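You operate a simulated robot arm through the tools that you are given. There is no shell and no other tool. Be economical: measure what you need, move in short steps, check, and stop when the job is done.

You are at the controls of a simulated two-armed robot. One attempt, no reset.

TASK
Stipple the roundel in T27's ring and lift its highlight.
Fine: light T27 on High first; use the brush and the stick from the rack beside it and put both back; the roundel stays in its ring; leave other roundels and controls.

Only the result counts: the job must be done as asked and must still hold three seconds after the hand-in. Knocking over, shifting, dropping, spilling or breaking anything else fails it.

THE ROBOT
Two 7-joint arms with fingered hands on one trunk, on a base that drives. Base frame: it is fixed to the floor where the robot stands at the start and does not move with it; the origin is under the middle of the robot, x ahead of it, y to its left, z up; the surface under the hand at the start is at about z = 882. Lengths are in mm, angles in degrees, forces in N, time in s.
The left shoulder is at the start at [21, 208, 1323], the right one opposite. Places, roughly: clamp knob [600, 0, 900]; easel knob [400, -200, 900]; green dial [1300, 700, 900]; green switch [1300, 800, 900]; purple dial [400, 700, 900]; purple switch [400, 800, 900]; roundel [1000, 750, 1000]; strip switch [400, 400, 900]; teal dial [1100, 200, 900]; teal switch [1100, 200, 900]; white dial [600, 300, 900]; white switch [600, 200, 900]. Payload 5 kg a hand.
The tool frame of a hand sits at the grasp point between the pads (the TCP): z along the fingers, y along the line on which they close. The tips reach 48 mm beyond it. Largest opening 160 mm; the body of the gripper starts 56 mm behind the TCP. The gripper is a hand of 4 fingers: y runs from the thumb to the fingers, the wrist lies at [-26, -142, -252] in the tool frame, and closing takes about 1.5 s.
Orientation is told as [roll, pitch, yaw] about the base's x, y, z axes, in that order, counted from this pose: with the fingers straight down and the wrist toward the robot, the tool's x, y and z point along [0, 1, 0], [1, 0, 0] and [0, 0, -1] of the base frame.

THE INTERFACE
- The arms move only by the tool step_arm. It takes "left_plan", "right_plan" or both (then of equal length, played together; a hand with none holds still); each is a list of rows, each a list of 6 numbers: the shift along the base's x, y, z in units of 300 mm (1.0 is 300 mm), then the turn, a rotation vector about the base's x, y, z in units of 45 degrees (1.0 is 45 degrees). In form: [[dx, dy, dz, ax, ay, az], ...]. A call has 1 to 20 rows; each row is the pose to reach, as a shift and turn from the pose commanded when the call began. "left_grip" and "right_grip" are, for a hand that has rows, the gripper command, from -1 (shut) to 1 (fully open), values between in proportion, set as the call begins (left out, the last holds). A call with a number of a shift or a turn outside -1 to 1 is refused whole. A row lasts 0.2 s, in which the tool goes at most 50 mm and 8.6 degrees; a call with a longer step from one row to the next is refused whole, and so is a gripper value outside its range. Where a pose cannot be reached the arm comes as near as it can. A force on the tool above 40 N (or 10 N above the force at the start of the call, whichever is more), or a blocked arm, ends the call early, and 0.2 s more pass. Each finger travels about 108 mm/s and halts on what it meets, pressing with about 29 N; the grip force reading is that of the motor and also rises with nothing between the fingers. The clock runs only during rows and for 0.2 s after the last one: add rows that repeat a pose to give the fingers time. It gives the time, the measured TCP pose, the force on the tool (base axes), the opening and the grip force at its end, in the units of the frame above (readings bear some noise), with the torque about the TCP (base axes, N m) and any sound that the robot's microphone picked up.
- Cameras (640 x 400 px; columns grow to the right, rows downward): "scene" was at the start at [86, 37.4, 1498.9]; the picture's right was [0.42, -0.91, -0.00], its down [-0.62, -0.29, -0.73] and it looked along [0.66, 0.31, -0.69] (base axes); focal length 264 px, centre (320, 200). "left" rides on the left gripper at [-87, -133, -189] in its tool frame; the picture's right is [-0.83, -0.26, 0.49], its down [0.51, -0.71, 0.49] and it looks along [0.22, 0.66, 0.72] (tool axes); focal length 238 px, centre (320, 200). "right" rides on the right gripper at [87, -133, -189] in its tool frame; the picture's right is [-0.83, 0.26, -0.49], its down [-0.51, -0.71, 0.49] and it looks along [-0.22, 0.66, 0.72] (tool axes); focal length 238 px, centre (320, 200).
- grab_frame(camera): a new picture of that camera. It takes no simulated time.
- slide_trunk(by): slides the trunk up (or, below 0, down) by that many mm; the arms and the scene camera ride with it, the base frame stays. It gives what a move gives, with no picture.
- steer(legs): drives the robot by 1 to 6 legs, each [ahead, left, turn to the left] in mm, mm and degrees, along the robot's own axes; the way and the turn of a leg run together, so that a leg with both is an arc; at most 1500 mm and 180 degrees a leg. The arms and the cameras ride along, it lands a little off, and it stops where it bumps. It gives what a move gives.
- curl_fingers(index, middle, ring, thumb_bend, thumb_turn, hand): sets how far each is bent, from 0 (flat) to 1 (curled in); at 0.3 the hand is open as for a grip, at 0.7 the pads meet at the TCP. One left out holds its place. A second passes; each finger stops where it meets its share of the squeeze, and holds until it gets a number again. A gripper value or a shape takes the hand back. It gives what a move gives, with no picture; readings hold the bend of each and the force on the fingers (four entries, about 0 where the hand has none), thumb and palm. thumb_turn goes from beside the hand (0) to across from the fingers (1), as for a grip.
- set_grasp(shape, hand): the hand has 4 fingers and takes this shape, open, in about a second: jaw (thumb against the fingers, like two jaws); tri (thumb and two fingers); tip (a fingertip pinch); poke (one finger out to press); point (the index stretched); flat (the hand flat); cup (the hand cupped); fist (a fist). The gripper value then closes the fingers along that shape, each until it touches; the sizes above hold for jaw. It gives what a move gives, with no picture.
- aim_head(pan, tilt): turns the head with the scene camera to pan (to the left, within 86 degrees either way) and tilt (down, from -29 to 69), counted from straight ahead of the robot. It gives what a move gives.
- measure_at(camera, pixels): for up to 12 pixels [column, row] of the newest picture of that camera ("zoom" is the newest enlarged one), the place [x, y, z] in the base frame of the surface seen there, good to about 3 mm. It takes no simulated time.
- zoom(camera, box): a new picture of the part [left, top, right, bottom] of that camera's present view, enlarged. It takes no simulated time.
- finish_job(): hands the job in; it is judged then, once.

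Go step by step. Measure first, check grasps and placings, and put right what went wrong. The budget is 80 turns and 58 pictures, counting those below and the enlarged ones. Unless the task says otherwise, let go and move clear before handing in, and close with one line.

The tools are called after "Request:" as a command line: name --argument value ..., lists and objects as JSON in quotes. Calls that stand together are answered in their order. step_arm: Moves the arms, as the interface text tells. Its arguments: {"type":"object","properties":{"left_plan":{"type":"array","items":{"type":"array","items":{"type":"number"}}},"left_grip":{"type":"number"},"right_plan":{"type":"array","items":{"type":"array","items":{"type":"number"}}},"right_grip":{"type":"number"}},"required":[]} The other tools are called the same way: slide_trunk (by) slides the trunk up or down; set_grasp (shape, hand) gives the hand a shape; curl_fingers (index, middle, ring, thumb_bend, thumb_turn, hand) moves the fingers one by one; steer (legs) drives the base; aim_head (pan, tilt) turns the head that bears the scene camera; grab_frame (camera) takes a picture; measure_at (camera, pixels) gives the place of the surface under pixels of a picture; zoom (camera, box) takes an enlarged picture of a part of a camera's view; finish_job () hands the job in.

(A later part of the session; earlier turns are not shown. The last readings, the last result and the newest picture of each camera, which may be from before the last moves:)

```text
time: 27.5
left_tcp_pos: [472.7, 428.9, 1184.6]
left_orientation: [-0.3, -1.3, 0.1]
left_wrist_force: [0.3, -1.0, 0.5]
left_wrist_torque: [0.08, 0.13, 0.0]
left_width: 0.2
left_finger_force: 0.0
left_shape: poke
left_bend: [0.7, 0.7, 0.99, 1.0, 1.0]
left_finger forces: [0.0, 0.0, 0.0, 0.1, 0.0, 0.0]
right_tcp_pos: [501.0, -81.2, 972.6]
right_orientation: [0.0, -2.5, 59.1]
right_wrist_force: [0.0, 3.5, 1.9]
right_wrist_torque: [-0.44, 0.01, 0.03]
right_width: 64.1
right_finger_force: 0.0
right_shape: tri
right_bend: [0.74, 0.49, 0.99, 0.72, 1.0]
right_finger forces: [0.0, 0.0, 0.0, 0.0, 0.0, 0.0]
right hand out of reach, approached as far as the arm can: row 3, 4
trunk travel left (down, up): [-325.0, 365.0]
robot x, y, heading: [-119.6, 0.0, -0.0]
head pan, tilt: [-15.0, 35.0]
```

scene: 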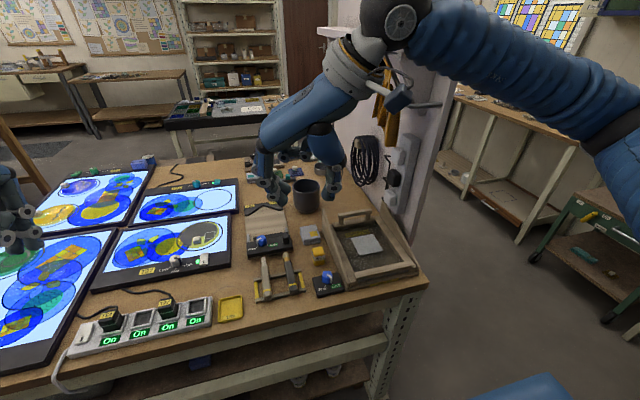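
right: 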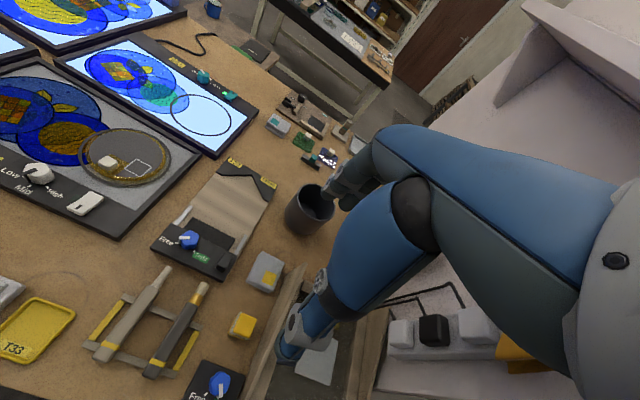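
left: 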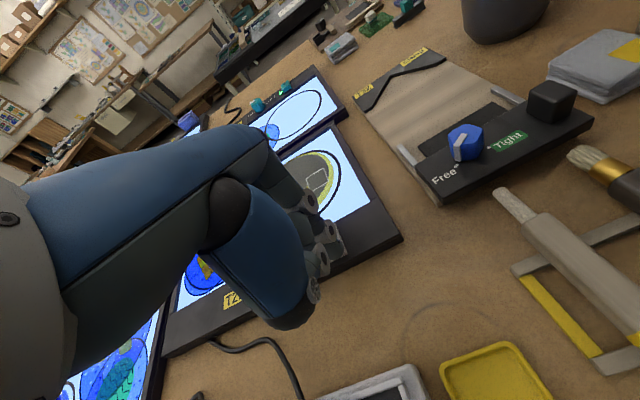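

The arm hits a joint limit near relative yaw 57, so I'll turn the robot left about 45° and shift it right. First I'll raise the right hand and measure the table edge and the wall on the right.

Request:
step_arm --right_plan '[[0, 0, 0.1, 0, 0, 0], [0, 0, 0.2, 0, 0, -0.1], [0, 0, 0.35, 0, 0, -0.2], [0, 0, 0.5, 0, 0, -0.3], [0, 0, 0.6, 0, 0, -0.3]]'

Request:
measure_at --camera "scene" --pixels '[[445, 110], [420, 200], [425, 285], [60, 375], [400, 330], [380, 250], [410, 150], [520, 180], [580, 270], [500, 330]]'

```text
time: 28.7
left_tcp_pos: [471.3, 427.9, 1185.1]
left_orientation: [-0.3, -1.2, 0.2]
left_wrist_force: [-0.6, 0.2, -0.8]
left_wrist_torque: [0.02, -0.03, -0.04]
left_width: 0.0
left_finger_force: 0.0
left_shape: poke
left_bend: [0.7, 0.7, 0.99, 1.0, 1.0]
left_finger forces: [0.1, 0.0, 0.0, 0.0, 0.0, 0.0]
right_tcp_pos: [500.2, -89.3, 1149.2]
right_orientation: [-0.2, -2.4, 45.2]
right_wrist_force: [0.0, -0.6, 0.8]
right_wrist_torque: [0.04, -0.03, 0.01]
right_width: 64.0
right_finger_force: 0.0
right_shape: tri
right_bend: [0.74, 0.49, 0.99, 0.72, 1.0]
right_finger forces: [0.0, 0.0, 0.0, 0.1, 0.0, 0.0]
trunk travel left (down, up): [-325.0, 365.0]
robot x, y, heading: [-118.5, 1.5, -0.1]
head pan, tilt: [-15.0, 35.0]
```

```text
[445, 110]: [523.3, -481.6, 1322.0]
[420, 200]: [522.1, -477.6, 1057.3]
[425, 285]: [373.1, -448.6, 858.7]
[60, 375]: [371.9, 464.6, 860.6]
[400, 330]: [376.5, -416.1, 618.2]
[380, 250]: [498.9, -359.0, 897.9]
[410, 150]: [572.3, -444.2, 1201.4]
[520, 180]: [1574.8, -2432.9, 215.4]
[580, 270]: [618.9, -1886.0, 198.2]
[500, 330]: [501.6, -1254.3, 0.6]
```

The table's front edge is at x≈372 and the wall starts at x≈523, y≈-480. I'll turn left 42° in place, then slide to about (-50,-260).

Request:
steer --legs '[[0, 0, 42], [-124, -240, 0]]'

Request:
aim_head --pan -25 --tilt 45

Request:
grab_frame --camera "scene"

```text
time: 32.6
left_tcp_pos: [86.8, 460.7, 1185.8]
left_orientation: [-0.1, -1.2, 43.3]
left_wrist_force: [-0.3, -0.3, 1.1]
left_wrist_torque: [0.04, 0.03, 0.04]
left_width: 0.2
left_finger_force: 0.0
left_shape: poke
left_bend: [0.7, 0.7, 0.99, 1.0, 1.0]
left_finger forces: [0.0, 0.0, 0.0, 0.1, 0.0, 0.0]
right_tcp_pos: [461.9, 104.2, 1149.6]
right_orientation: [-0.2, -2.3, 88.5]
right_wrist_force: [0.1, -0.5, 0.5]
right_wrist_torque: [0.08, 0.01, 0.02]
right_width: 64.0
right_finger_force: 0.1
right_shape: tri
right_bend: [0.74, 0.49, 0.99, 0.72, 1.0]
right_finger forces: [0.0, 0.0, 0.0, 0.0, 0.0, 0.0]
trunk travel left (down, up): [-325.0, 365.0]
robot x, y, heading: [-50.9, -250.2, 43.0]
head pan, tilt: [-15.0, 35.0]
```

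```text
time: 33.3
left_tcp_pos: [87.9, 461.9, 1185.7]
left_orientation: [-0.2, -1.2, 43.3]
left_wrist_force: [-0.4, -1.3, 0.3]
left_wrist_torque: [-0.01, -0.01, -0.01]
left_width: 0.1
left_finger_force: 0.1
left_shape: poke
left_bend: [0.7, 0.7, 0.99, 1.0, 1.0]
left_finger forces: [0.0, 0.0, 0.1, 0.0, 0.0, 0.0]
right_tcp_pos: [461.7, 105.6, 1150.4]
right_orientation: [-0.2, -2.4, 88.5]
right_wrist_force: [0.1, 0.0, 0.1]
right_wrist_torque: [-0.02, 0.02, 0.0]
right_width: 63.8
right_finger_force: 0.0
right_shape: tri
right_bend: [0.74, 0.49, 0.99, 0.72, 1.0]
right_finger forces: [0.1, 0.1, 0.1, 0.1, 0.0, 0.0]
trunk travel left (down, up): [-325.0, 365.0]
robot x, y, heading: [-52.5, -253.1, 43.0]
head pan, tilt: [-25.0, 45.0]
```

```text
33 pictures are left
```

scene: 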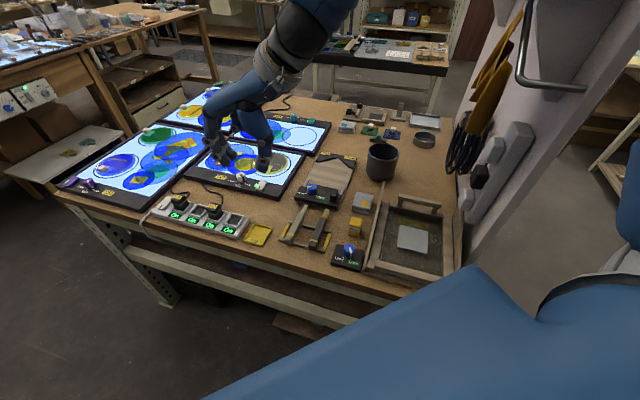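

The hand is at yaw 88.5 and the way to the rack is clear. I'll move it above the brush at about (480,-71) at z≈1010.

Request:
step_arm --right_plan '[[0.01, -0.1, -0.08, -0.01, 0, 0.006], [0.02, -0.2, -0.16, -0.02, 0, 0.012], [0.03, -0.3, -0.24, -0.03, 0, 0.018], [0.04, -0.4, -0.32, -0.04, 0, 0.024], [0.05, -0.5, -0.4, -0.05, 0, 0.033], [0.06, -0.583, -0.467, -0.053, 0, 0.033], [0.06, -0.583, -0.467, -0.053, 0, 0.033]]'

Request:
grab_frame --camera "right"

Request:
zoom --camera "scene" --box '[250, 180, 370, 280]'

```text
time: 34.9
left_tcp_pos: [77.0, 468.7, 1183.7]
left_orientation: [-0.8, -1.3, 43.5]
left_wrist_force: [-0.6, -0.3, 0.5]
left_wrist_torque: [0.01, 0.04, 0.0]
left_width: 0.0
left_finger_force: 0.0
left_shape: poke
left_bend: [0.7, 0.7, 0.99, 1.0, 1.0]
left_finger forces: [0.1, 0.0, 0.1, 0.0, 0.0, 0.0]
right_tcp_pos: [469.4, -61.8, 1012.7]
right_orientation: [-0.7, 0.4, 90.3]
right_wrist_force: [-0.5, 0.3, 0.0]
right_wrist_torque: [-0.01, 0.0, 0.0]
right_width: 64.0
right_finger_force: 0.1
right_shape: tri
right_bend: [0.74, 0.49, 0.99, 0.72, 1.0]
right_finger forces: [0.0, 0.0, 0.0, 0.0, 0.0, 0.0]
trunk travel left (down, up): [-325.0, 365.0]
robot x, y, heading: [-49.1, -255.1, 42.9]
head pan, tilt: [-25.0, 45.0]
```

```text
32 pictures are left
```

right: 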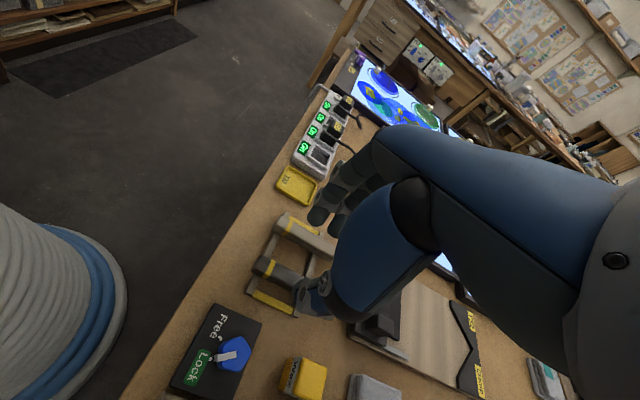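

```text
4.00 times, centred on (310, 230) of scene
```

zoom: 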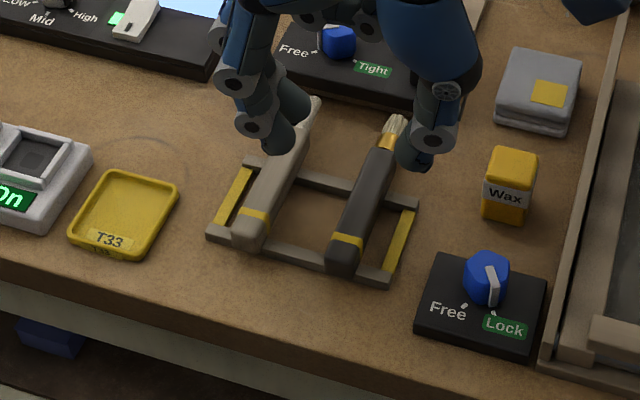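

I'll measure the brush, the stick and the rack bars from the zoomed picture.

Request:
measure_at --camera "zoom" --pixels '[[397, 120], [386, 140], [372, 185], [360, 215], [346, 242], [338, 263], [334, 185], [295, 255], [330, 215], [315, 185], [272, 190], [312, 104]]'

Request:
measure_at --camera "zoom" --pixels '[[300, 130], [283, 168], [252, 217], [243, 240], [400, 193], [380, 275], [220, 232], [262, 162], [405, 160], [280, 140], [345, 215], [378, 215]]'

```text
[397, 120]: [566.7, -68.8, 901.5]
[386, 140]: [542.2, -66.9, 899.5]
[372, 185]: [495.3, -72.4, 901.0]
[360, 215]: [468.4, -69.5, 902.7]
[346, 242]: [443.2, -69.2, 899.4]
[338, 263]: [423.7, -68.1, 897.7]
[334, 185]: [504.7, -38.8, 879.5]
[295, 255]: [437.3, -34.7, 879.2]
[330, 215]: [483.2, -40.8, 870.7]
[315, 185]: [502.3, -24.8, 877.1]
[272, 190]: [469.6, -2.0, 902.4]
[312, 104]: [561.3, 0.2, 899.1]
```

```text
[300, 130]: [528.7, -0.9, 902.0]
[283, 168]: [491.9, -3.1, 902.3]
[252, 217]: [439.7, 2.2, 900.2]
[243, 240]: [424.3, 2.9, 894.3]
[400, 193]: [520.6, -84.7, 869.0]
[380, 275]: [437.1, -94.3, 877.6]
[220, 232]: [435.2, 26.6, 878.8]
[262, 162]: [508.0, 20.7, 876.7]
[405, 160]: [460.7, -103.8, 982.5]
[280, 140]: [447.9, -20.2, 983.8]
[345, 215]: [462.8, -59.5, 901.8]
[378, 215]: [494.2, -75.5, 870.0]
```

The brush runs along y≈-69.5 from x=422 to 568, with its top at z=902. The bars are at x≈437 and 506, with tops at z=879. I'll center the hand at (471,-69.5), lower to z≈921 and close.

Request:
step_arm --right_plan '[[0.006, -0.026, 0, 0.015, 0, 0], [0.006, -0.026, -0.1, 0.015, 0, 0], [0.006, -0.026, -0.2, 0.015, 0, 0], [0.006, -0.026, -0.26, 0.015, 0, 0], [0.006, -0.026, -0.305, 0.015, 0, 0], [0.006, -0.026, -0.305, 0.015, 0, 0]]'

Request:
zoom --camera "scene" --box '[250, 180, 370, 280]'

```text
time: 35.8
left_tcp_pos: [93.6, 430.9, 1191.4]
left_orientation: [-0.1, -1.8, 40.1]
left_wrist_force: [-5.6, -0.3, 3.3]
left_wrist_torque: [0.04, -0.58, -0.04]
left_width: 0.0
left_finger_force: 0.2
left_shape: poke
left_bend: [0.7, 0.7, 0.99, 1.0, 1.0]
left_finger forces: [0.0, 0.0, 0.0, 0.0, 0.0, 0.0]
right_tcp_pos: [460.5, -118.2, 949.7]
right_orientation: [-1.3, -2.0, 87.3]
right_wrist_force: [11.0, 15.6, 19.4]
right_wrist_torque: [1.0, -0.53, 0.42]
right_width: 61.2
right_finger_force: 0.0
right_shape: tri
right_bend: [0.74, 0.48, 0.99, 0.76, 1.0]
right_finger forces: [2.1, 11.9, 0.0, 0.1, 17.2, 0.0]
trunk travel left (down, up): [-325.0, 365.0]
robot x, y, heading: [-75.0, -267.6, 39.5]
head pan, tilt: [-25.0, 45.0]
stopped in row 4 (right hand): the force on the tool passed its limit at 61 N (the readings are from after the stop); the commanded pose is now the measured one
```

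```text
4.00 times, centred on (310, 230) of scene
```

zoom: 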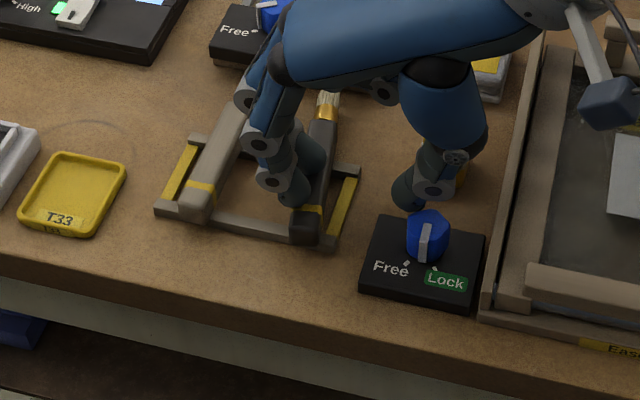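

The call stopped at 61 N. The base itself has been pushed back and turned (heading 42.9 to 39.5), so something is in contact. I'll look at the whole scene before moving.

Request:
grab_frame --camera "scene"

Request:
grab_frame --camera "right"

```text
29 pictures are left
```

scene: 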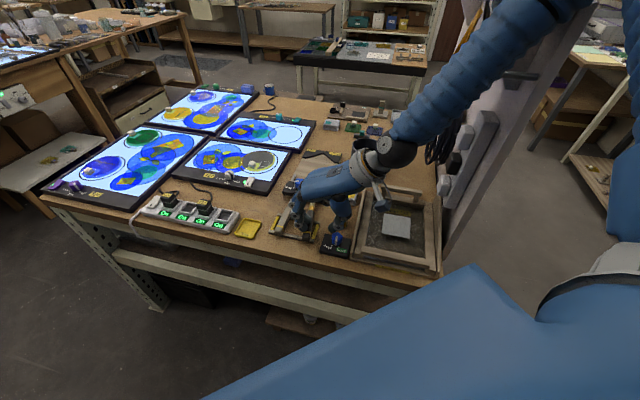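

```text
28 pictures are left
```

right: 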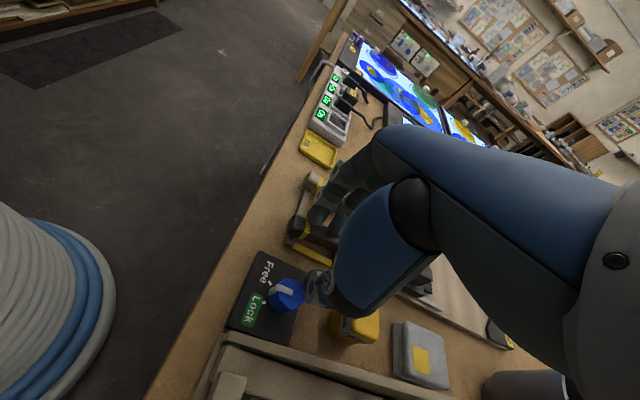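

The right forearm and elbow swung out to the wall and its hanging items near (520,80), which pushed the base. The thumb is now beside the blue easel knob. I'll lift straight up gently.

Request:
step_arm --right_plan '[[0, 0, 0.06, 0, 0, 0], [0, 0, 0.13, 0, 0, 0], [0, 0, 0.2, 0, 0, 0], [0, 0, 0.3, 0, 0, 0]]'

Request:
zoom --camera "scene" --box '[240, 180, 400, 280]'

```text
time: 36.1
left_tcp_pos: [93.9, 432.9, 1189.3]
left_orientation: [-0.2, -1.6, 40.1]
left_wrist_force: [-0.6, 0.1, -0.1]
left_wrist_torque: [-0.04, -0.13, 0.02]
left_width: 0.0
left_finger_force: 0.0
left_shape: poke
left_bend: [0.7, 0.7, 0.99, 1.0, 1.0]
left_finger forces: [0.1, 0.0, 0.0, 0.1, 0.0, 0.0]
right_tcp_pos: [457.8, -120.1, 950.3]
right_orientation: [-1.0, -2.2, 86.8]
right_wrist_force: [14.3, 12.3, 11.4]
right_wrist_torque: [0.36, -0.48, 0.54]
right_width: 60.1
right_finger_force: 0.1
right_shape: tri
right_bend: [0.74, 0.49, 0.99, 0.75, 1.0]
right_finger forces: [2.5, 1.3, 0.0, 0.1, 18.9, 0.0]
trunk travel left (down, up): [-325.0, 365.0]
robot x, y, heading: [-78.1, -265.7, 39.7]
head pan, tilt: [-25.0, 45.0]
stopped in row 1 (right hand): the force on the tool passed its limit at 42 N (the readings are from after the stop); the commanded pose is now the measured one
```

```text
4.00 times, centred on (320, 230) of scene
```

zoom: 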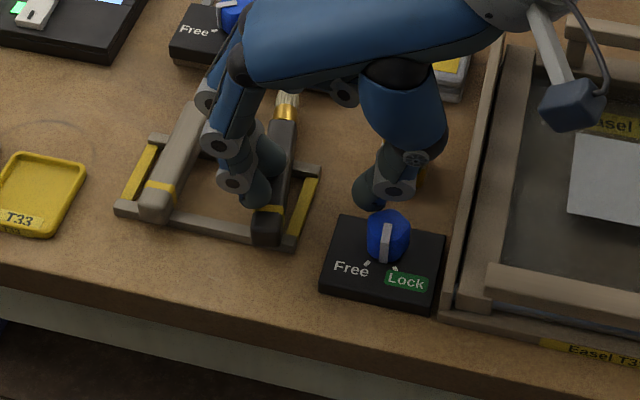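

The thumb is pressing on something toward -x/-y, likely the easel dial. I'll ease the hand away along +x/+y a little and then rise.

Request:
step_arm --right_plan '[[0.015, 0.025, 0.0, 0, 0, 0], [0.03, 0.05, 0.01, 0, 0, 0], [0.04, 0.07, 0.04, 0, 0, 0], [0.04, 0.07, 0.1, 0, 0, 0], [0.04, 0.07, 0.17, 0, 0, 0], [0.04, 0.07, 0.25, 0, 0, 0]]'

```text
time: 37.5
left_tcp_pos: [108.9, 433.0, 1188.6]
left_orientation: [0.2, -1.2, 40.3]
left_wrist_force: [-1.6, -0.9, 0.1]
left_wrist_torque: [0.06, -0.02, 0.0]
left_width: 0.2
left_finger_force: 0.0
left_shape: poke
left_bend: [0.7, 0.7, 0.99, 1.0, 1.0]
left_finger forces: [0.0, 0.0, 0.0, 0.0, 0.1, 0.1]
right_tcp_pos: [485.3, -99.4, 1021.0]
right_orientation: [-0.2, -1.9, 86.8]
right_wrist_force: [-0.6, -0.9, 0.4]
right_wrist_torque: [0.06, -0.12, -0.03]
right_width: 64.1
right_finger_force: 0.1
right_shape: tri
right_bend: [0.74, 0.49, 0.99, 0.72, 1.0]
right_finger forces: [0.0, 0.1, 0.1, 0.0, 0.0, 0.1]
trunk travel left (down, up): [-325.0, 365.0]
robot x, y, heading: [-77.6, -267.6, 40.1]
head pan, tilt: [-25.0, 45.0]
```

Free again, with no forces. I'll check the easel knob, wax and rack for changes.

Request:
zoom --camera "scene" --box '[240, 180, 400, 280]'

```text
4.00 times, centred on (320, 230) of scene
```

zoom: 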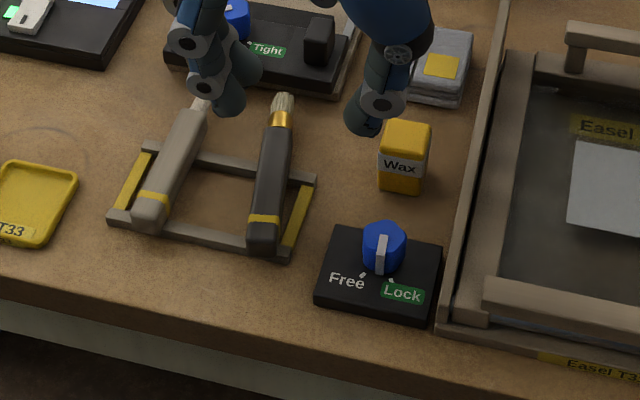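

I'll measure the pointer and ticks of the easel knob, and the brush position.

Request:
measure_at --camera "zoom" --pixels '[[383, 238], [380, 268], [362, 275], [392, 281], [365, 240], [403, 243], [384, 226], [283, 98], [270, 180], [262, 245], [190, 150], [158, 215]]'

Request:
zoom --camera "scene" --box '[310, 225, 360, 265]'

```text
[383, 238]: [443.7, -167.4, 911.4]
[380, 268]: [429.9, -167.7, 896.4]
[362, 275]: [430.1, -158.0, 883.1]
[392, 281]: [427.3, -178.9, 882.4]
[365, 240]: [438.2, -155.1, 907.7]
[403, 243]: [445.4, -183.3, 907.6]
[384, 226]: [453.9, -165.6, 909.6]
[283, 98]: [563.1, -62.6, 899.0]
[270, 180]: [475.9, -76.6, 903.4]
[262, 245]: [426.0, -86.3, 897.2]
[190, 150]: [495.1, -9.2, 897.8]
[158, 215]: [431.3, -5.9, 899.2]
```

```text
10.00 times, centred on (335, 245) of scene
```

zoom: 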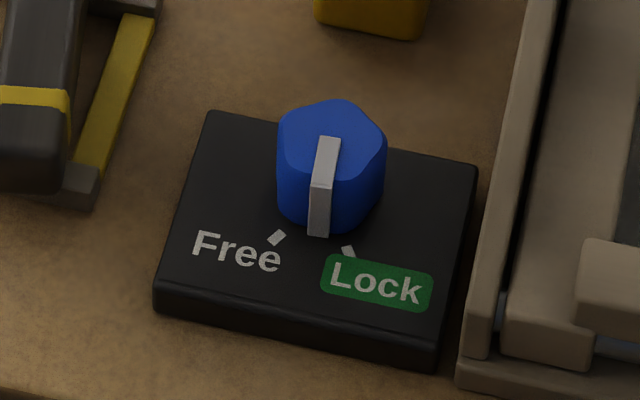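

The easel knob was nudged: it now points midway, and it pointed at Lock before. The brush has also swung a few degrees in its rack. I'll put the knob back first, so I'm measuring it and the wax box nearby.

Request:
measure_at --camera "zoom" --pixels '[[318, 20], [370, 30], [415, 36], [330, 105], [280, 150], [385, 150], [325, 140], [318, 230], [318, 190], [277, 237], [348, 252], [505, 200]]'

Request:
set_grasp --shape "tip" --hand "right"

Request:
step_arm --right_plan '[[-0.02, -0.04, 0.05, 0, 0, -0.17], [-0.04, -0.08, 0.1, 0, 0, -0.34], [-0.07, -0.12, 0.1, 0, 0, -0.51], [-0.1, -0.16, 0.1, 0, 0, -0.68], [-0.12, -0.2, 0.1, 0, 0, -0.85], [-0.14, -0.23, 0.1, 0, 0, -1.0]]' --right_grip -0.3

Request:
step_arm --right_plan '[[0, 0, 0, 0, 0, -0.15], [0, 0, 0, 0, 0, -0.26], [0, 0, 0, 0, 0, -0.26]]'

Request:
zoom --camera "right" --box '[220, 140, 480, 320]'

```text
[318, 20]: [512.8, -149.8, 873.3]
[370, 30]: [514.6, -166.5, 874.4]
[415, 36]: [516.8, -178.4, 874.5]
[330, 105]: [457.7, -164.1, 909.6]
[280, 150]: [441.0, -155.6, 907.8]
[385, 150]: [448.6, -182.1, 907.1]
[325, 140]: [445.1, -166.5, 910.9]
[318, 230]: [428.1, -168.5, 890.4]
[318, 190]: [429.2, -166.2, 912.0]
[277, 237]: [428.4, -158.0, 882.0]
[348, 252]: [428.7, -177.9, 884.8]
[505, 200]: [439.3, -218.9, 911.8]
```

```text
time: 38.4
left_tcp_pos: [107.4, 431.6, 1187.7]
left_orientation: [0.2, -1.1, 40.2]
left_wrist_force: [1.1, -0.4, 0.1]
left_wrist_torque: [0.03, 0.01, 0.01]
left_width: 0.1
left_finger_force: 0.0
left_shape: poke
left_bend: [0.7, 0.7, 0.99, 1.0, 1.0]
left_finger forces: [0.0, 0.1, 0.1, 0.0, 0.1, 0.1]
right_tcp_pos: [482.4, -101.1, 1018.3]
right_orientation: [-0.2, -1.9, 86.7]
right_wrist_force: [0.1, -0.3, 0.1]
right_wrist_torque: [0.01, -0.01, 0.01]
right_width: 159.7
right_finger_force: 0.1
right_shape: tip
right_bend: [0.3, 0.98, 0.99, 0.3, 0.98]
right_finger forces: [0.0, 0.1, 0.0, 0.1, 0.0, 0.1]
trunk travel left (down, up): [-325.0, 365.0]
robot x, y, heading: [-77.1, -265.6, 39.5]
head pan, tilt: [-25.0, 45.0]
```

```text
time: 39.8
left_tcp_pos: [107.0, 433.8, 1187.5]
left_orientation: [0.2, -1.1, 40.2]
left_wrist_force: [-1.0, 0.5, -0.2]
left_wrist_torque: [-0.05, -0.08, -0.05]
left_width: 0.0
left_finger_force: 0.2
left_shape: poke
left_bend: [0.7, 0.7, 0.99, 1.0, 1.0]
left_finger forces: [0.0, 0.1, 0.1, 0.1, 0.0, 0.0]
right_tcp_pos: [473.6, -142.1, 1049.0]
right_orientation: [-0.3, -1.8, 41.6]
right_wrist_force: [-0.8, 0.4, 0.5]
right_wrist_torque: [-0.02, -0.06, -0.03]
right_width: 57.1
right_finger_force: 0.0
right_shape: tip
right_bend: [0.73, 0.98, 0.99, 0.73, 1.0]
right_finger forces: [0.1, 0.0, 0.0, 0.0, 0.0, 0.0]
right hand out of reach, approached as far as the arm can: row 4, 5, 6
trunk travel left (down, up): [-325.0, 365.0]
robot x, y, heading: [-79.4, -267.4, 39.9]
head pan, tilt: [-25.0, 45.0]
```

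```text
time: 40.6
left_tcp_pos: [108.7, 432.9, 1188.8]
left_orientation: [0.2, -1.2, 40.0]
left_wrist_force: [0.1, -0.6, -0.1]
left_wrist_torque: [0.02, 0.04, 0.0]
left_width: 0.1
left_finger_force: 0.0
left_shape: poke
left_bend: [0.7, 0.7, 0.99, 1.0, 1.0]
left_finger forces: [0.0, 0.0, 0.0, 0.0, 0.0, 0.0]
right_tcp_pos: [477.0, -141.2, 1046.3]
right_orientation: [-0.3, -1.9, 29.8]
right_wrist_force: [0.4, 0.3, -0.1]
right_wrist_torque: [0.01, 0.04, -0.01]
right_width: 57.2
right_finger_force: 0.1
right_shape: tip
right_bend: [0.73, 0.98, 0.99, 0.73, 1.0]
right_finger forces: [0.0, 0.0, 0.0, 0.0, 0.1, 0.0]
trunk travel left (down, up): [-325.0, 365.0]
robot x, y, heading: [-75.0, -269.3, 39.8]
head pan, tilt: [-25.0, 45.0]
```

```text
2.22 times, centred on (350, 230) of right
```

zoom: 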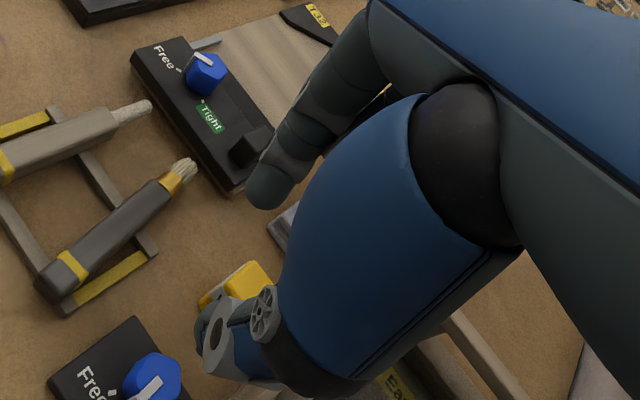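

The knob is centered at about (443,-168) and the wax box starts at x=513, so there's room. The arm was too close in, so I'll back up 80 mm and center the hand over the knob.

Request:
steer --legs '[[-80, 0, 0]]'

Request:
step_arm --right_plan '[[0.04, 0.04, -0.03, 0, 0, 0], [0.08, 0.08, -0.08, 0, 0, 0], [0.09, 0.08, -0.15, 0, 0, 0], [0.09, 0.08, -0.15, 0, 0, 0]]'

Request:
zoom --camera "right" --box '[220, 140, 480, 320]'

```text
time: 41.7
left_tcp_pos: [44.3, 381.4, 1189.7]
left_orientation: [0.2, -1.4, 40.2]
left_wrist_force: [-0.5, -0.4, 0.6]
left_wrist_torque: [0.07, -0.11, 0.03]
left_width: 0.1
left_finger_force: 0.0
left_shape: poke
left_bend: [0.7, 0.7, 0.99, 1.0, 1.0]
left_finger forces: [0.0, 0.1, 0.1, 0.0, 0.0, 0.0]
right_tcp_pos: [413.4, -190.8, 1048.4]
right_orientation: [-0.2, -1.8, 30.0]
right_wrist_force: [-1.8, -0.3, -0.2]
right_wrist_torque: [0.04, -0.05, 0.02]
right_width: 57.0
right_finger_force: 0.0
right_shape: tip
right_bend: [0.73, 0.98, 0.99, 0.73, 1.0]
right_finger forces: [0.0, 0.1, 0.0, 0.0, 0.0, 0.1]
trunk travel left (down, up): [-325.0, 365.0]
robot x, y, heading: [-138.3, -315.3, 40.1]
head pan, tilt: [-25.0, 45.0]
```

```text
time: 42.7
left_tcp_pos: [45.4, 381.1, 1187.7]
left_orientation: [0.2, -1.2, 40.2]
left_wrist_force: [-1.0, -0.6, 0.4]
left_wrist_torque: [0.01, -0.05, -0.01]
left_width: 0.0
left_finger_force: 0.1
left_shape: poke
left_bend: [0.7, 0.7, 0.99, 1.0, 1.0]
left_finger forces: [0.0, 0.0, 0.0, 0.0, 0.0, 0.0]
right_tcp_pos: [440.5, -166.4, 1002.7]
right_orientation: [-0.3, -1.9, 30.1]
right_wrist_force: [-0.1, 0.4, 1.0]
right_wrist_torque: [0.04, -0.06, -0.03]
right_width: 57.0
right_finger_force: 0.1
right_shape: tip
right_bend: [0.73, 0.98, 0.99, 0.73, 1.0]
right_finger forces: [0.0, 0.0, 0.0, 0.0, 0.0, 0.1]
trunk travel left (down, up): [-325.0, 365.0]
robot x, y, heading: [-138.6, -317.0, 40.1]
head pan, tilt: [-25.0, 45.0]
```

```text
2.22 times, centred on (350, 230) of right
```

zoom: 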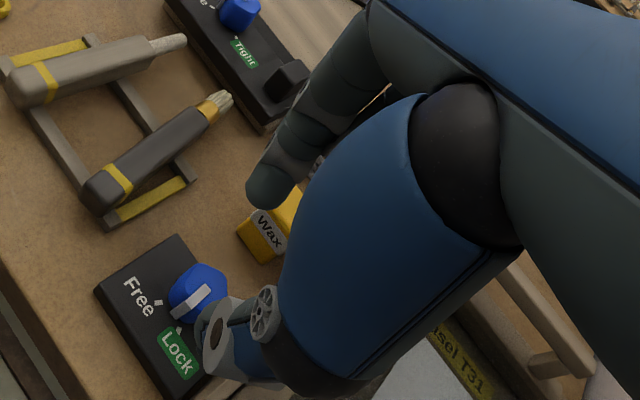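

Request:
measure_at --camera "zoom" --pixels '[[262, 198], [275, 190], [250, 190], [215, 330], [205, 370], [220, 355], [195, 290], [265, 235], [186, 305], [205, 290], [110, 190], [225, 95]]'

```text
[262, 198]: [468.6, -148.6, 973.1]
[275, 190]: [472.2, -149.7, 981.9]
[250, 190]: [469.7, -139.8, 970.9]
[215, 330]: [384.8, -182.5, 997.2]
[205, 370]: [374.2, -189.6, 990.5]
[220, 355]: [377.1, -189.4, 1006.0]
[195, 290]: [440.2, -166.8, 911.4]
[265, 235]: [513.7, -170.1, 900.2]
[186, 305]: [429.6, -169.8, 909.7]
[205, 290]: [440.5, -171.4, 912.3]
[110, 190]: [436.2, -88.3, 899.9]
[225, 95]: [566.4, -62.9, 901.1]
```

The pinch is centered on the knob. I'll lower to z≈938, close, and check.

Request:
step_arm --right_plan '[[0.008, -0.004, -0.08, 0, 0, 0], [0.008, -0.004, -0.16, 0, 0, 0], [0.008, -0.004, -0.213, 0, 0, 0], [0.008, -0.004, -0.213, 0, 0, 0]]'

Request:
step_arm --right_plan '[[0, 0, 0, 0, 0, 0], [0, 0, 0, 0, 0, 0], [0, 0, 0, 0, 0, 0], [0, 0, 0, 0, 0, 0], [0, 0, 0, 0, 0, 0]]' --right_grip -1

Request:
step_arm --right_plan '[[0, 0, 0, 0, 0, 0.15], [0, 0, 0, 0, 0, 0.3], [0, 0, 0, 0, 0, 0.45], [0, 0, 0, 0, 0, 0.6], [0, 0, 0, 0, 0, 0.75], [0, 0, 0, 0, 0, 0.8]]'

Request:
zoom --camera "right" --box '[220, 140, 480, 320]'

```text
time: 43.7
left_tcp_pos: [45.9, 381.9, 1188.4]
left_orientation: [0.1, -1.2, 40.3]
left_wrist_force: [0.5, 0.4, 0.3]
left_wrist_torque: [0.01, -0.05, 0.05]
left_width: 0.1
left_finger_force: 0.1
left_shape: poke
left_bend: [0.7, 0.7, 0.99, 1.0, 1.0]
left_finger forces: [0.1, 0.1, 0.0, 0.0, 0.0, 0.0]
right_tcp_pos: [443.7, -168.7, 939.1]
right_orientation: [-0.2, -1.8, 30.1]
right_wrist_force: [-0.6, 0.0, 1.0]
right_wrist_torque: [0.04, -0.04, -0.03]
right_width: 56.9
right_finger_force: 0.0
right_shape: tip
right_bend: [0.73, 0.98, 0.99, 0.73, 1.0]
right_finger forces: [0.1, 0.0, 0.0, 0.0, 0.1, 0.1]
trunk travel left (down, up): [-325.0, 365.0]
robot x, y, heading: [-137.0, -314.1, 39.9]
head pan, tilt: [-25.0, 45.0]
```

```text
time: 44.9
left_tcp_pos: [46.0, 381.8, 1189.0]
left_orientation: [0.2, -1.3, 40.2]
left_wrist_force: [-0.2, 0.0, 1.3]
left_wrist_torque: [-0.01, 0.01, -0.01]
left_width: 0.0
left_finger_force: 0.1
left_shape: poke
left_bend: [0.7, 0.7, 0.99, 1.0, 1.0]
left_finger forces: [0.0, 0.0, 0.0, 0.0, 0.0, 0.1]
right_tcp_pos: [444.0, -169.5, 938.3]
right_orientation: [-0.2, -1.8, 30.1]
right_wrist_force: [-0.3, 0.6, -4.4]
right_wrist_torque: [-0.03, -0.03, 0.02]
right_width: 23.0
right_finger_force: 29.2
right_shape: tip
right_bend: [0.72, 1.0, 1.0, 0.74, 1.0]
right_finger forces: [25.7, 0.1, 0.0, 0.0, 25.6, 0.0]
trunk travel left (down, up): [-325.0, 365.0]
robot x, y, heading: [-136.4, -318.5, 39.8]
head pan, tilt: [-25.0, 45.0]
```

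```text
time: 46.3
left_tcp_pos: [47.9, 380.8, 1188.6]
left_orientation: [0.2, -1.2, 40.3]
left_wrist_force: [-0.2, -0.1, 0.8]
left_wrist_torque: [-0.02, 0.0, 0.0]
left_width: 0.2
left_finger_force: 0.2
left_shape: poke
left_bend: [0.7, 0.7, 0.99, 1.0, 1.0]
left_finger forces: [0.1, 0.0, 0.0, 0.0, 0.1, 0.0]
right_tcp_pos: [444.6, -169.6, 938.3]
right_orientation: [-0.3, -1.9, 66.0]
right_wrist_force: [2.1, -11.5, -0.6]
right_wrist_torque: [-0.55, -0.1, -0.21]
right_width: 23.1
right_finger_force: 29.1
right_shape: tip
right_bend: [0.72, 1.0, 1.0, 0.74, 1.0]
right_finger forces: [20.7, 0.1, 0.0, 0.1, 31.7, 0.1]
trunk travel left (down, up): [-325.0, 365.0]
robot x, y, heading: [-135.7, -316.0, 39.9]
head pan, tilt: [-25.0, 45.0]
```

```text
2.22 times, centred on (350, 230) of right
```

zoom: 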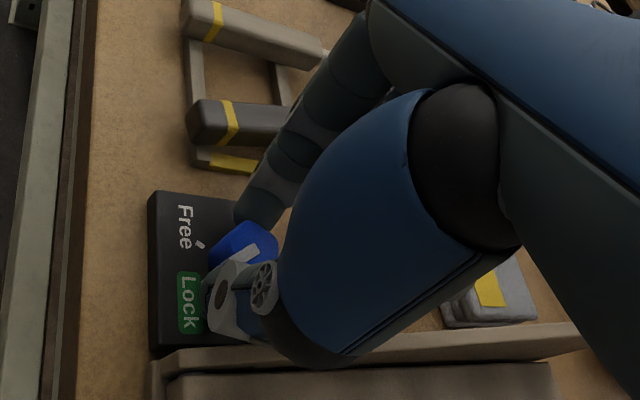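

The knob turned with the hand by about 36° to roughly the Lock tick. I'll release, lift and check.

Request:
step_arm --right_plan '[[0, 0, 0, 0, 0, 0], [0, 0, 0, 0, 0, 0], [0, 0, 0, 0, 0, 0], [0, 0, 0.12, 0, 0, 0], [0, 0, 0.26, 0, 0, 0], [0, 0, 0.4, 0, 0, 0], [0, 0, 0.5, 0, 0, 0]]' --right_grip -0.3

Request:
aim_head --pan -15 --tilt 45

Request:
grab_frame --camera "scene"

```text
time: 47.9
left_tcp_pos: [45.3, 382.1, 1188.4]
left_orientation: [0.2, -1.2, 40.3]
left_wrist_force: [0.2, -0.2, -0.3]
left_wrist_torque: [0.02, -0.03, 0.02]
left_width: 0.0
left_finger_force: 0.1
left_shape: poke
left_bend: [0.7, 0.7, 0.99, 1.0, 1.0]
left_finger forces: [0.0, 0.0, 0.1, 0.0, 0.0, 0.0]
right_tcp_pos: [441.7, -168.7, 1088.1]
right_orientation: [-0.3, -1.8, 66.1]
right_wrist_force: [-0.9, -0.8, 0.0]
right_wrist_torque: [0.07, -0.04, -0.02]
right_width: 55.4
right_finger_force: 0.0
right_shape: tip
right_bend: [0.73, 0.98, 0.99, 0.73, 1.0]
right_finger forces: [0.0, 0.0, 0.0, 0.0, 0.1, 0.1]
trunk travel left (down, up): [-325.0, 365.0]
robot x, y, heading: [-137.5, -316.1, 39.8]
head pan, tilt: [-25.0, 45.0]
```

```text
time: 48.6
left_tcp_pos: [45.8, 381.8, 1188.5]
left_orientation: [0.1, -1.2, 40.2]
left_wrist_force: [-1.0, 0.4, -0.3]
left_wrist_torque: [-0.02, 0.03, -0.02]
left_width: 0.0
left_finger_force: 0.1
left_shape: poke
left_bend: [0.7, 0.7, 0.99, 1.0, 1.0]
left_finger forces: [0.1, 0.1, 0.0, 0.1, 0.1, 0.1]
right_tcp_pos: [442.5, -167.4, 1088.1]
right_orientation: [-0.1, -1.8, 66.1]
right_wrist_force: [0.8, -0.6, 0.2]
right_wrist_torque: [-0.01, 0.0, -0.02]
right_width: 55.7
right_finger_force: 0.0
right_shape: tip
right_bend: [0.73, 0.98, 0.99, 0.73, 1.0]
right_finger forces: [0.0, 0.0, 0.1, 0.0, 0.0, 0.0]
trunk travel left (down, up): [-325.0, 365.0]
robot x, y, heading: [-135.5, -317.7, 39.9]
head pan, tilt: [-15.0, 45.0]
```

```text
21 pictures are left
```

scene: 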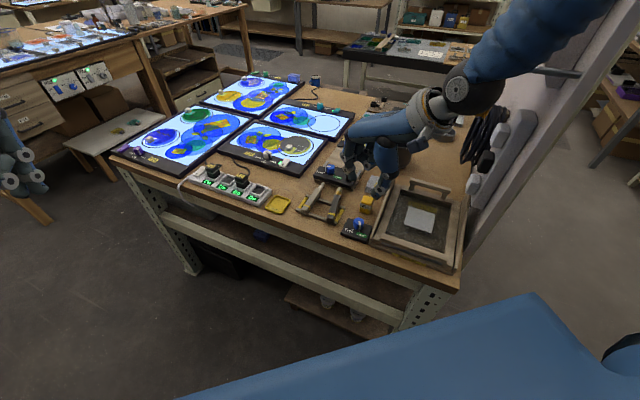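

I'll zoom once over the rack and the easel knob together.

Request:
zoom --camera "scene" --box '[295, 180, 391, 240]'

```text
6.67 times, centred on (343, 210) of scene
```

zoom: 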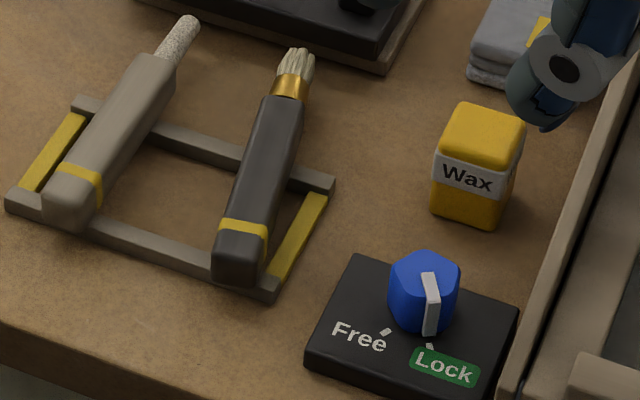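

Request:
measure_at --camera "zoom" --pixels '[[428, 278], [433, 328], [386, 331], [431, 346], [297, 55], [290, 95], [265, 170], [243, 235], [236, 262], [188, 25], [115, 125], [80, 180]]'

Request:
measure_at --camera "zoom" --pixels '[[84, 104], [325, 186], [15, 203], [268, 288], [215, 150], [140, 235], [300, 235], [50, 150], [437, 210], [505, 225], [312, 190], [165, 135]]'

```text
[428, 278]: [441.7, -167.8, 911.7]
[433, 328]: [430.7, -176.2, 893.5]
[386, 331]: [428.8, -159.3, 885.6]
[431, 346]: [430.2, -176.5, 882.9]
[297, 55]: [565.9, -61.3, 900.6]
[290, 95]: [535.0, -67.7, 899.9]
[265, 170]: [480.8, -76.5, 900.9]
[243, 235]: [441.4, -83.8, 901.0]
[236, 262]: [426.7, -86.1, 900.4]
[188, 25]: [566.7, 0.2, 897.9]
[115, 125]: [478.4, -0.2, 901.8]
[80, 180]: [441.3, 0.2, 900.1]
```

```text
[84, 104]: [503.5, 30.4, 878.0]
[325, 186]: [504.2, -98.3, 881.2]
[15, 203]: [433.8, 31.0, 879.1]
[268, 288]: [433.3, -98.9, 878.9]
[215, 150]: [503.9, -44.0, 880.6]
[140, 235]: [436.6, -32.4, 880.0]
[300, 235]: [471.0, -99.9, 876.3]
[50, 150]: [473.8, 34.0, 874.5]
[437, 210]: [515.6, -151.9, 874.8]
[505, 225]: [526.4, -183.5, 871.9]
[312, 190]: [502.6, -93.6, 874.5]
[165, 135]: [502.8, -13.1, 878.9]
```

The knob is back on Lock, the rack hasn't moved, the stick is straight at y≈0, and the brush is rotated about 10°. The right elbow keeps ending up near the wall, so I'll use the left arm from a mirrored stance at (-86,165) with heading -40.

Request:
steer --legs '[[348, 337, 0], [0, 0, -80]]'

Request:
set_grasp --shape "tri" --hand "left"

```text
time: 55.0
left_tcp_pos: [634.8, 86.5, 1188.0]
left_orientation: [0.2, -1.2, -41.8]
left_wrist_force: [-0.6, -1.2, 0.3]
left_wrist_torque: [0.01, 0.01, -0.01]
left_width: 0.1
left_finger_force: 0.0
left_shape: poke
left_bend: [0.7, 0.7, 0.99, 1.0, 1.0]
left_finger forces: [0.1, 0.0, 0.1, 0.0, 0.1, 0.0]
right_tcp_pos: [146.0, -382.1, 1087.8]
right_orientation: [-0.3, -1.9, -15.9]
right_wrist_force: [-1.1, -0.4, -0.5]
right_wrist_torque: [-0.01, 0.0, 0.0]
right_width: 55.4
right_finger_force: 0.1
right_shape: tip
right_bend: [0.73, 0.98, 0.99, 0.73, 1.0]
right_finger forces: [0.0, 0.0, 0.0, 0.1, 0.0, 0.0]
trunk travel left (down, up): [-325.0, 365.0]
robot x, y, heading: [-82.4, 172.0, -42.1]
head pan, tilt: [-15.0, 45.0]
```

```text
time: 55.9
left_tcp_pos: [635.4, 86.7, 1188.0]
left_orientation: [0.2, -1.2, -41.7]
left_wrist_force: [-0.5, 1.0, 0.1]
left_wrist_torque: [0.01, 0.05, 0.02]
left_width: 160.1
left_finger_force: 0.1
left_shape: tri
left_bend: [0.3, 0.3, 0.99, 0.3, 0.98]
left_finger forces: [0.0, 0.0, 0.0, 0.0, 0.0, 0.1]
right_tcp_pos: [145.3, -383.6, 1088.6]
right_orientation: [-0.2, -1.8, -16.0]
right_wrist_force: [0.3, -0.2, 0.2]
right_wrist_torque: [0.0, -0.03, -0.05]
right_width: 55.6
right_finger_force: 0.0
right_shape: tip
right_bend: [0.73, 0.98, 0.99, 0.73, 1.0]
right_finger forces: [0.1, 0.1, 0.1, 0.0, 0.0, 0.0]
trunk travel left (down, up): [-325.0, 365.0]
robot x, y, heading: [-84.3, 172.8, -42.0]
head pan, tilt: [-15.0, 45.0]
```

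The left hand is well placed. I'll move it to above the brush handle (478,-76) at z≈1010, yaw -80.

Request:
step_arm --left_plan '[[-0.075, -0.078, -0.085, 0, 0, 0], [-0.15, -0.155, -0.17, 0, 0, 0], [-0.224, -0.233, -0.254, 0, 0, -0.15], [-0.3, -0.31, -0.34, 0, 0, -0.3], [-0.374, -0.388, -0.424, 0, 0, -0.45], [-0.45, -0.466, -0.51, 0, 0, -0.6], [-0.523, -0.543, -0.57, 0, 0, -0.75], [-0.523, -0.543, -0.593, 0, 0, -0.851], [-0.523, -0.543, -0.593, 0, 0, -0.851]]' --left_grip -0.2

Request:
grab_frame --camera "scene"

```text
time: 57.9
left_tcp_pos: [478.8, -77.9, 1009.9]
left_orientation: [0.3, -1.1, -80.1]
left_wrist_force: [-0.2, -0.1, -0.3]
left_wrist_torque: [0.08, -0.04, 0.0]
left_width: 64.2
left_finger_force: 0.0
left_shape: tri
left_bend: [0.74, 0.49, 0.99, 0.72, 1.0]
left_finger forces: [0.0, 0.0, 0.0, 0.1, 0.0, 0.0]
right_tcp_pos: [145.2, -384.6, 1087.4]
right_orientation: [-0.2, -1.9, -15.9]
right_wrist_force: [0.3, -0.7, 0.1]
right_wrist_torque: [0.08, -0.04, -0.01]
right_width: 55.8
right_finger_force: 0.0
right_shape: tip
right_bend: [0.73, 0.98, 0.99, 0.73, 1.0]
right_finger forces: [0.0, 0.0, 0.1, 0.0, 0.0, 0.0]
trunk travel left (down, up): [-325.0, 365.0]
robot x, y, heading: [-80.9, 171.1, -42.3]
head pan, tilt: [-15.0, 45.0]
```

```text
19 pictures are left
```

scene: 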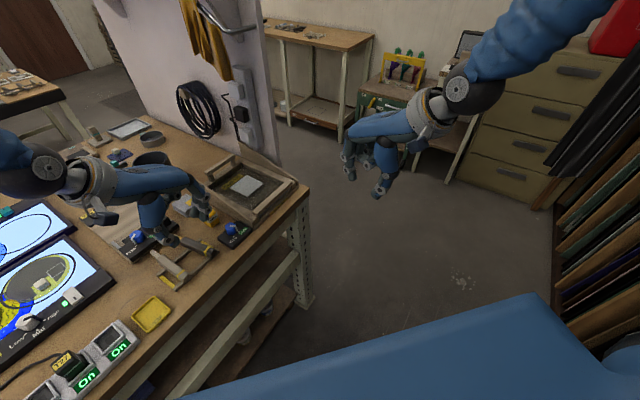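

The base is steady and the hand is over the brush. I'll lower between the bars to z≈922 and check the forces.

Request:
step_arm --left_plan '[[-0.023, -0.001, -0.1, 0, 0, 0], [-0.023, -0.001, -0.2, 0, 0, 0], [-0.023, -0.001, -0.26, 0, 0, 0], [-0.023, -0.001, -0.293, 0, 0, 0], [-0.023, -0.001, -0.293, 0, 0, 0]]'

Request:
zoom --camera "scene" --box '[130, 190, 258, 280]'

```text
time: 59.1
left_tcp_pos: [470.9, -76.0, 923.5]
left_orientation: [0.2, -1.2, -80.0]
left_wrist_force: [0.7, 2.9, 6.8]
left_wrist_torque: [-0.25, 0.05, -0.01]
left_width: 63.7
left_finger_force: 0.1
left_shape: tri
left_bend: [0.74, 0.49, 0.99, 0.72, 1.0]
left_finger forces: [7.3, 0.0, 0.0, 0.0, 0.1, 0.0]
right_tcp_pos: [146.2, -383.3, 1088.3]
right_orientation: [-0.2, -1.9, -15.9]
right_wrist_force: [0.6, 0.6, -0.9]
right_wrist_torque: [0.02, 0.02, 0.0]
right_width: 55.3
right_finger_force: 0.2
right_shape: tip
right_bend: [0.73, 0.98, 0.99, 0.73, 1.0]
right_finger forces: [0.0, 0.1, 0.1, 0.0, 0.0, 0.0]
trunk travel left (down, up): [-325.0, 365.0]
robot x, y, heading: [-85.1, 169.9, -42.1]
head pan, tilt: [-15.0, 45.0]
```

```text
4.44 times, centred on (194, 235) of scene
```

zoom: 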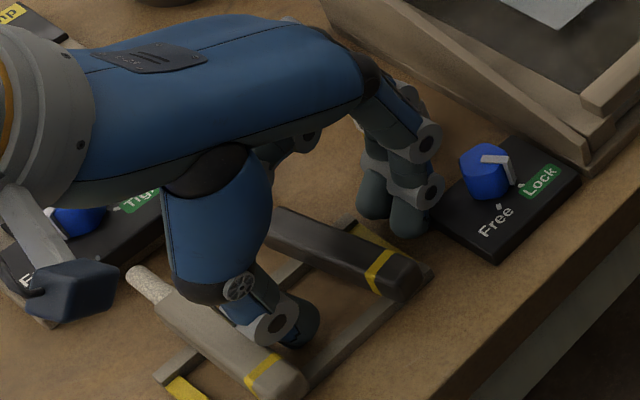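

The index finger lightly touches the easel knob's plate (7 N). I'll rise 5 mm and close on the brush, which moves the finger away from it.

Request:
step_arm --left_plan '[[0, 0, 0.017, 0, 0, 0], [0, 0, 0.017, 0, 0, 0]]'

Request:
step_arm --left_plan '[[0, 0, 0, 0, 0, 0], [0, 0, 0, 0, 0, 0], [0, 0, 0, 0, 0, 0], [0, 0, 0, 0, 0, 0], [0, 0, 0, 0, 0, 0], [0, 0, 0, 0, 0, 0]]' --left_grip -1

Request:
zoom --camera "scene" --box '[130, 190, 258, 280]'

```text
time: 59.7
left_tcp_pos: [473.3, -75.7, 927.5]
left_orientation: [0.1, -1.1, -80.1]
left_wrist_force: [-0.5, 0.8, 0.4]
left_wrist_torque: [-0.06, 0.03, 0.0]
left_width: 64.3
left_finger_force: 0.0
left_shape: tri
left_bend: [0.74, 0.49, 0.99, 0.72, 1.0]
left_finger forces: [1.0, 0.0, 0.0, 0.0, 0.0, 0.1]
right_tcp_pos: [146.2, -383.8, 1089.4]
right_orientation: [-0.2, -1.8, -15.8]
right_wrist_force: [1.1, -0.8, -0.4]
right_wrist_torque: [0.02, 0.01, 0.0]
right_width: 55.4
right_finger_force: 0.0
right_shape: tip
right_bend: [0.73, 0.98, 0.99, 0.73, 1.0]
right_finger forces: [0.0, 0.1, 0.0, 0.0, 0.0, 0.0]
trunk travel left (down, up): [-325.0, 365.0]
robot x, y, heading: [-84.8, 164.8, -41.9]
head pan, tilt: [-15.0, 45.0]
```

```text
time: 61.1
left_tcp_pos: [472.5, -75.1, 928.9]
left_orientation: [0.2, -1.2, -80.0]
left_wrist_force: [0.1, -0.5, -0.1]
left_wrist_torque: [-0.05, -0.07, -0.01]
left_width: 23.0
left_finger_force: 29.3
left_shape: tri
left_bend: [0.75, 0.63, 1.0, 0.74, 1.0]
left_finger forces: [6.4, 18.1, 0.1, 0.0, 24.3, 0.0]
right_tcp_pos: [145.8, -383.5, 1088.1]
right_orientation: [-0.2, -1.8, -15.8]
right_wrist_force: [-0.1, -0.7, 0.3]
right_wrist_torque: [-0.05, 0.0, -0.05]
right_width: 55.7
right_finger_force: 0.1
right_shape: tip
right_bend: [0.73, 0.98, 0.99, 0.73, 1.0]
right_finger forces: [0.0, 0.0, 0.1, 0.0, 0.1, 0.0]
trunk travel left (down, up): [-325.0, 365.0]
robot x, y, heading: [-82.2, 171.0, -42.0]
head pan, tilt: [-15.0, 45.0]
```

```text
4.44 times, centred on (194, 235) of scene
```

zoom: 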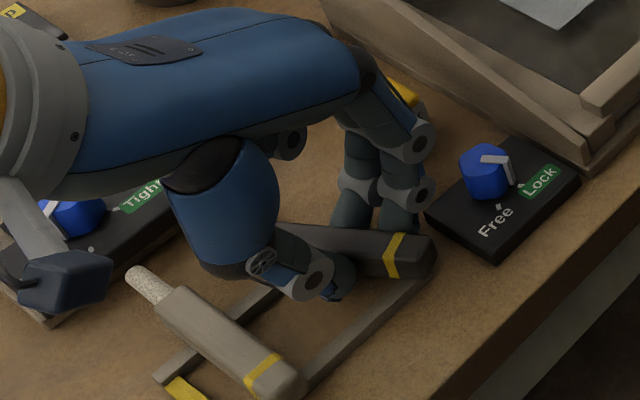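

The brush is held (6+18 N against 24 N at the thumb). I'll lift it 150 mm and check its pose in the hand.

Request:
step_arm --left_plan '[[0, 0, 0.05, 0, 0, 0], [0, 0, 0.15, 0, 0, 0], [0, 0, 0.28, 0, 0, 0], [0, 0, 0.4, 0, 0, 0], [0, 0, 0.5, 0, 0, 0], [0, 0, 0.5, 0, 0, 0]]'

Request:
zoom --camera "scene" --box '[60, 120, 260, 260]'

```text
time: 62.5
left_tcp_pos: [469.5, -78.2, 1077.8]
left_orientation: [0.2, -1.0, -79.9]
left_wrist_force: [-0.5, 1.1, -1.3]
left_wrist_torque: [0.01, 0.03, -0.01]
left_width: 23.3
left_finger_force: 29.2
left_shape: tri
left_bend: [0.75, 0.63, 1.0, 0.74, 1.0]
left_finger forces: [6.8, 17.7, 0.0, 0.0, 24.3, 0.1]
right_tcp_pos: [147.1, -384.2, 1087.7]
right_orientation: [-0.2, -1.8, -15.9]
right_wrist_force: [1.1, 0.5, 0.0]
right_wrist_torque: [0.03, 0.04, -0.04]
right_width: 55.4
right_finger_force: 0.0
right_shape: tip
right_bend: [0.73, 0.98, 0.99, 0.73, 1.0]
right_finger forces: [0.0, 0.0, 0.0, 0.1, 0.1, 0.1]
trunk travel left (down, up): [-325.0, 365.0]
robot x, y, heading: [-84.8, 172.7, -41.9]
head pan, tilt: [-15.0, 45.0]
```

```text
2.86 times, centred on (160, 190) of scene
```

zoom: 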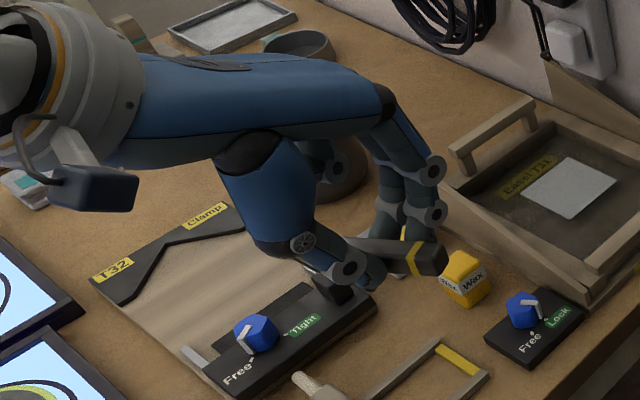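

Request:
measure_at --camera "zoom" --pixels '[[440, 260], [412, 262], [385, 252], [430, 240], [360, 240], [367, 285], [415, 215]]'

Request:
grab_frame --camera "left"

```text
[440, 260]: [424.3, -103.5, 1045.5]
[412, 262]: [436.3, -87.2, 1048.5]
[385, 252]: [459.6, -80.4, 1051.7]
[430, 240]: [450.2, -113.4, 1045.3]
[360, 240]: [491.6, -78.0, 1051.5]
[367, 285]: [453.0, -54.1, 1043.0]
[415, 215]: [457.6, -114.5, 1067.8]
```

```text
15 pictures are left
```

left: 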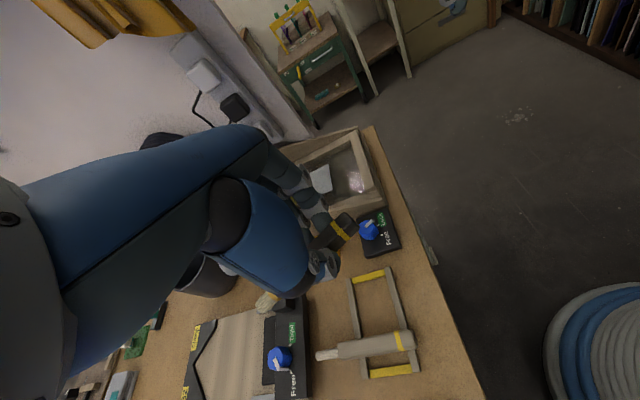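

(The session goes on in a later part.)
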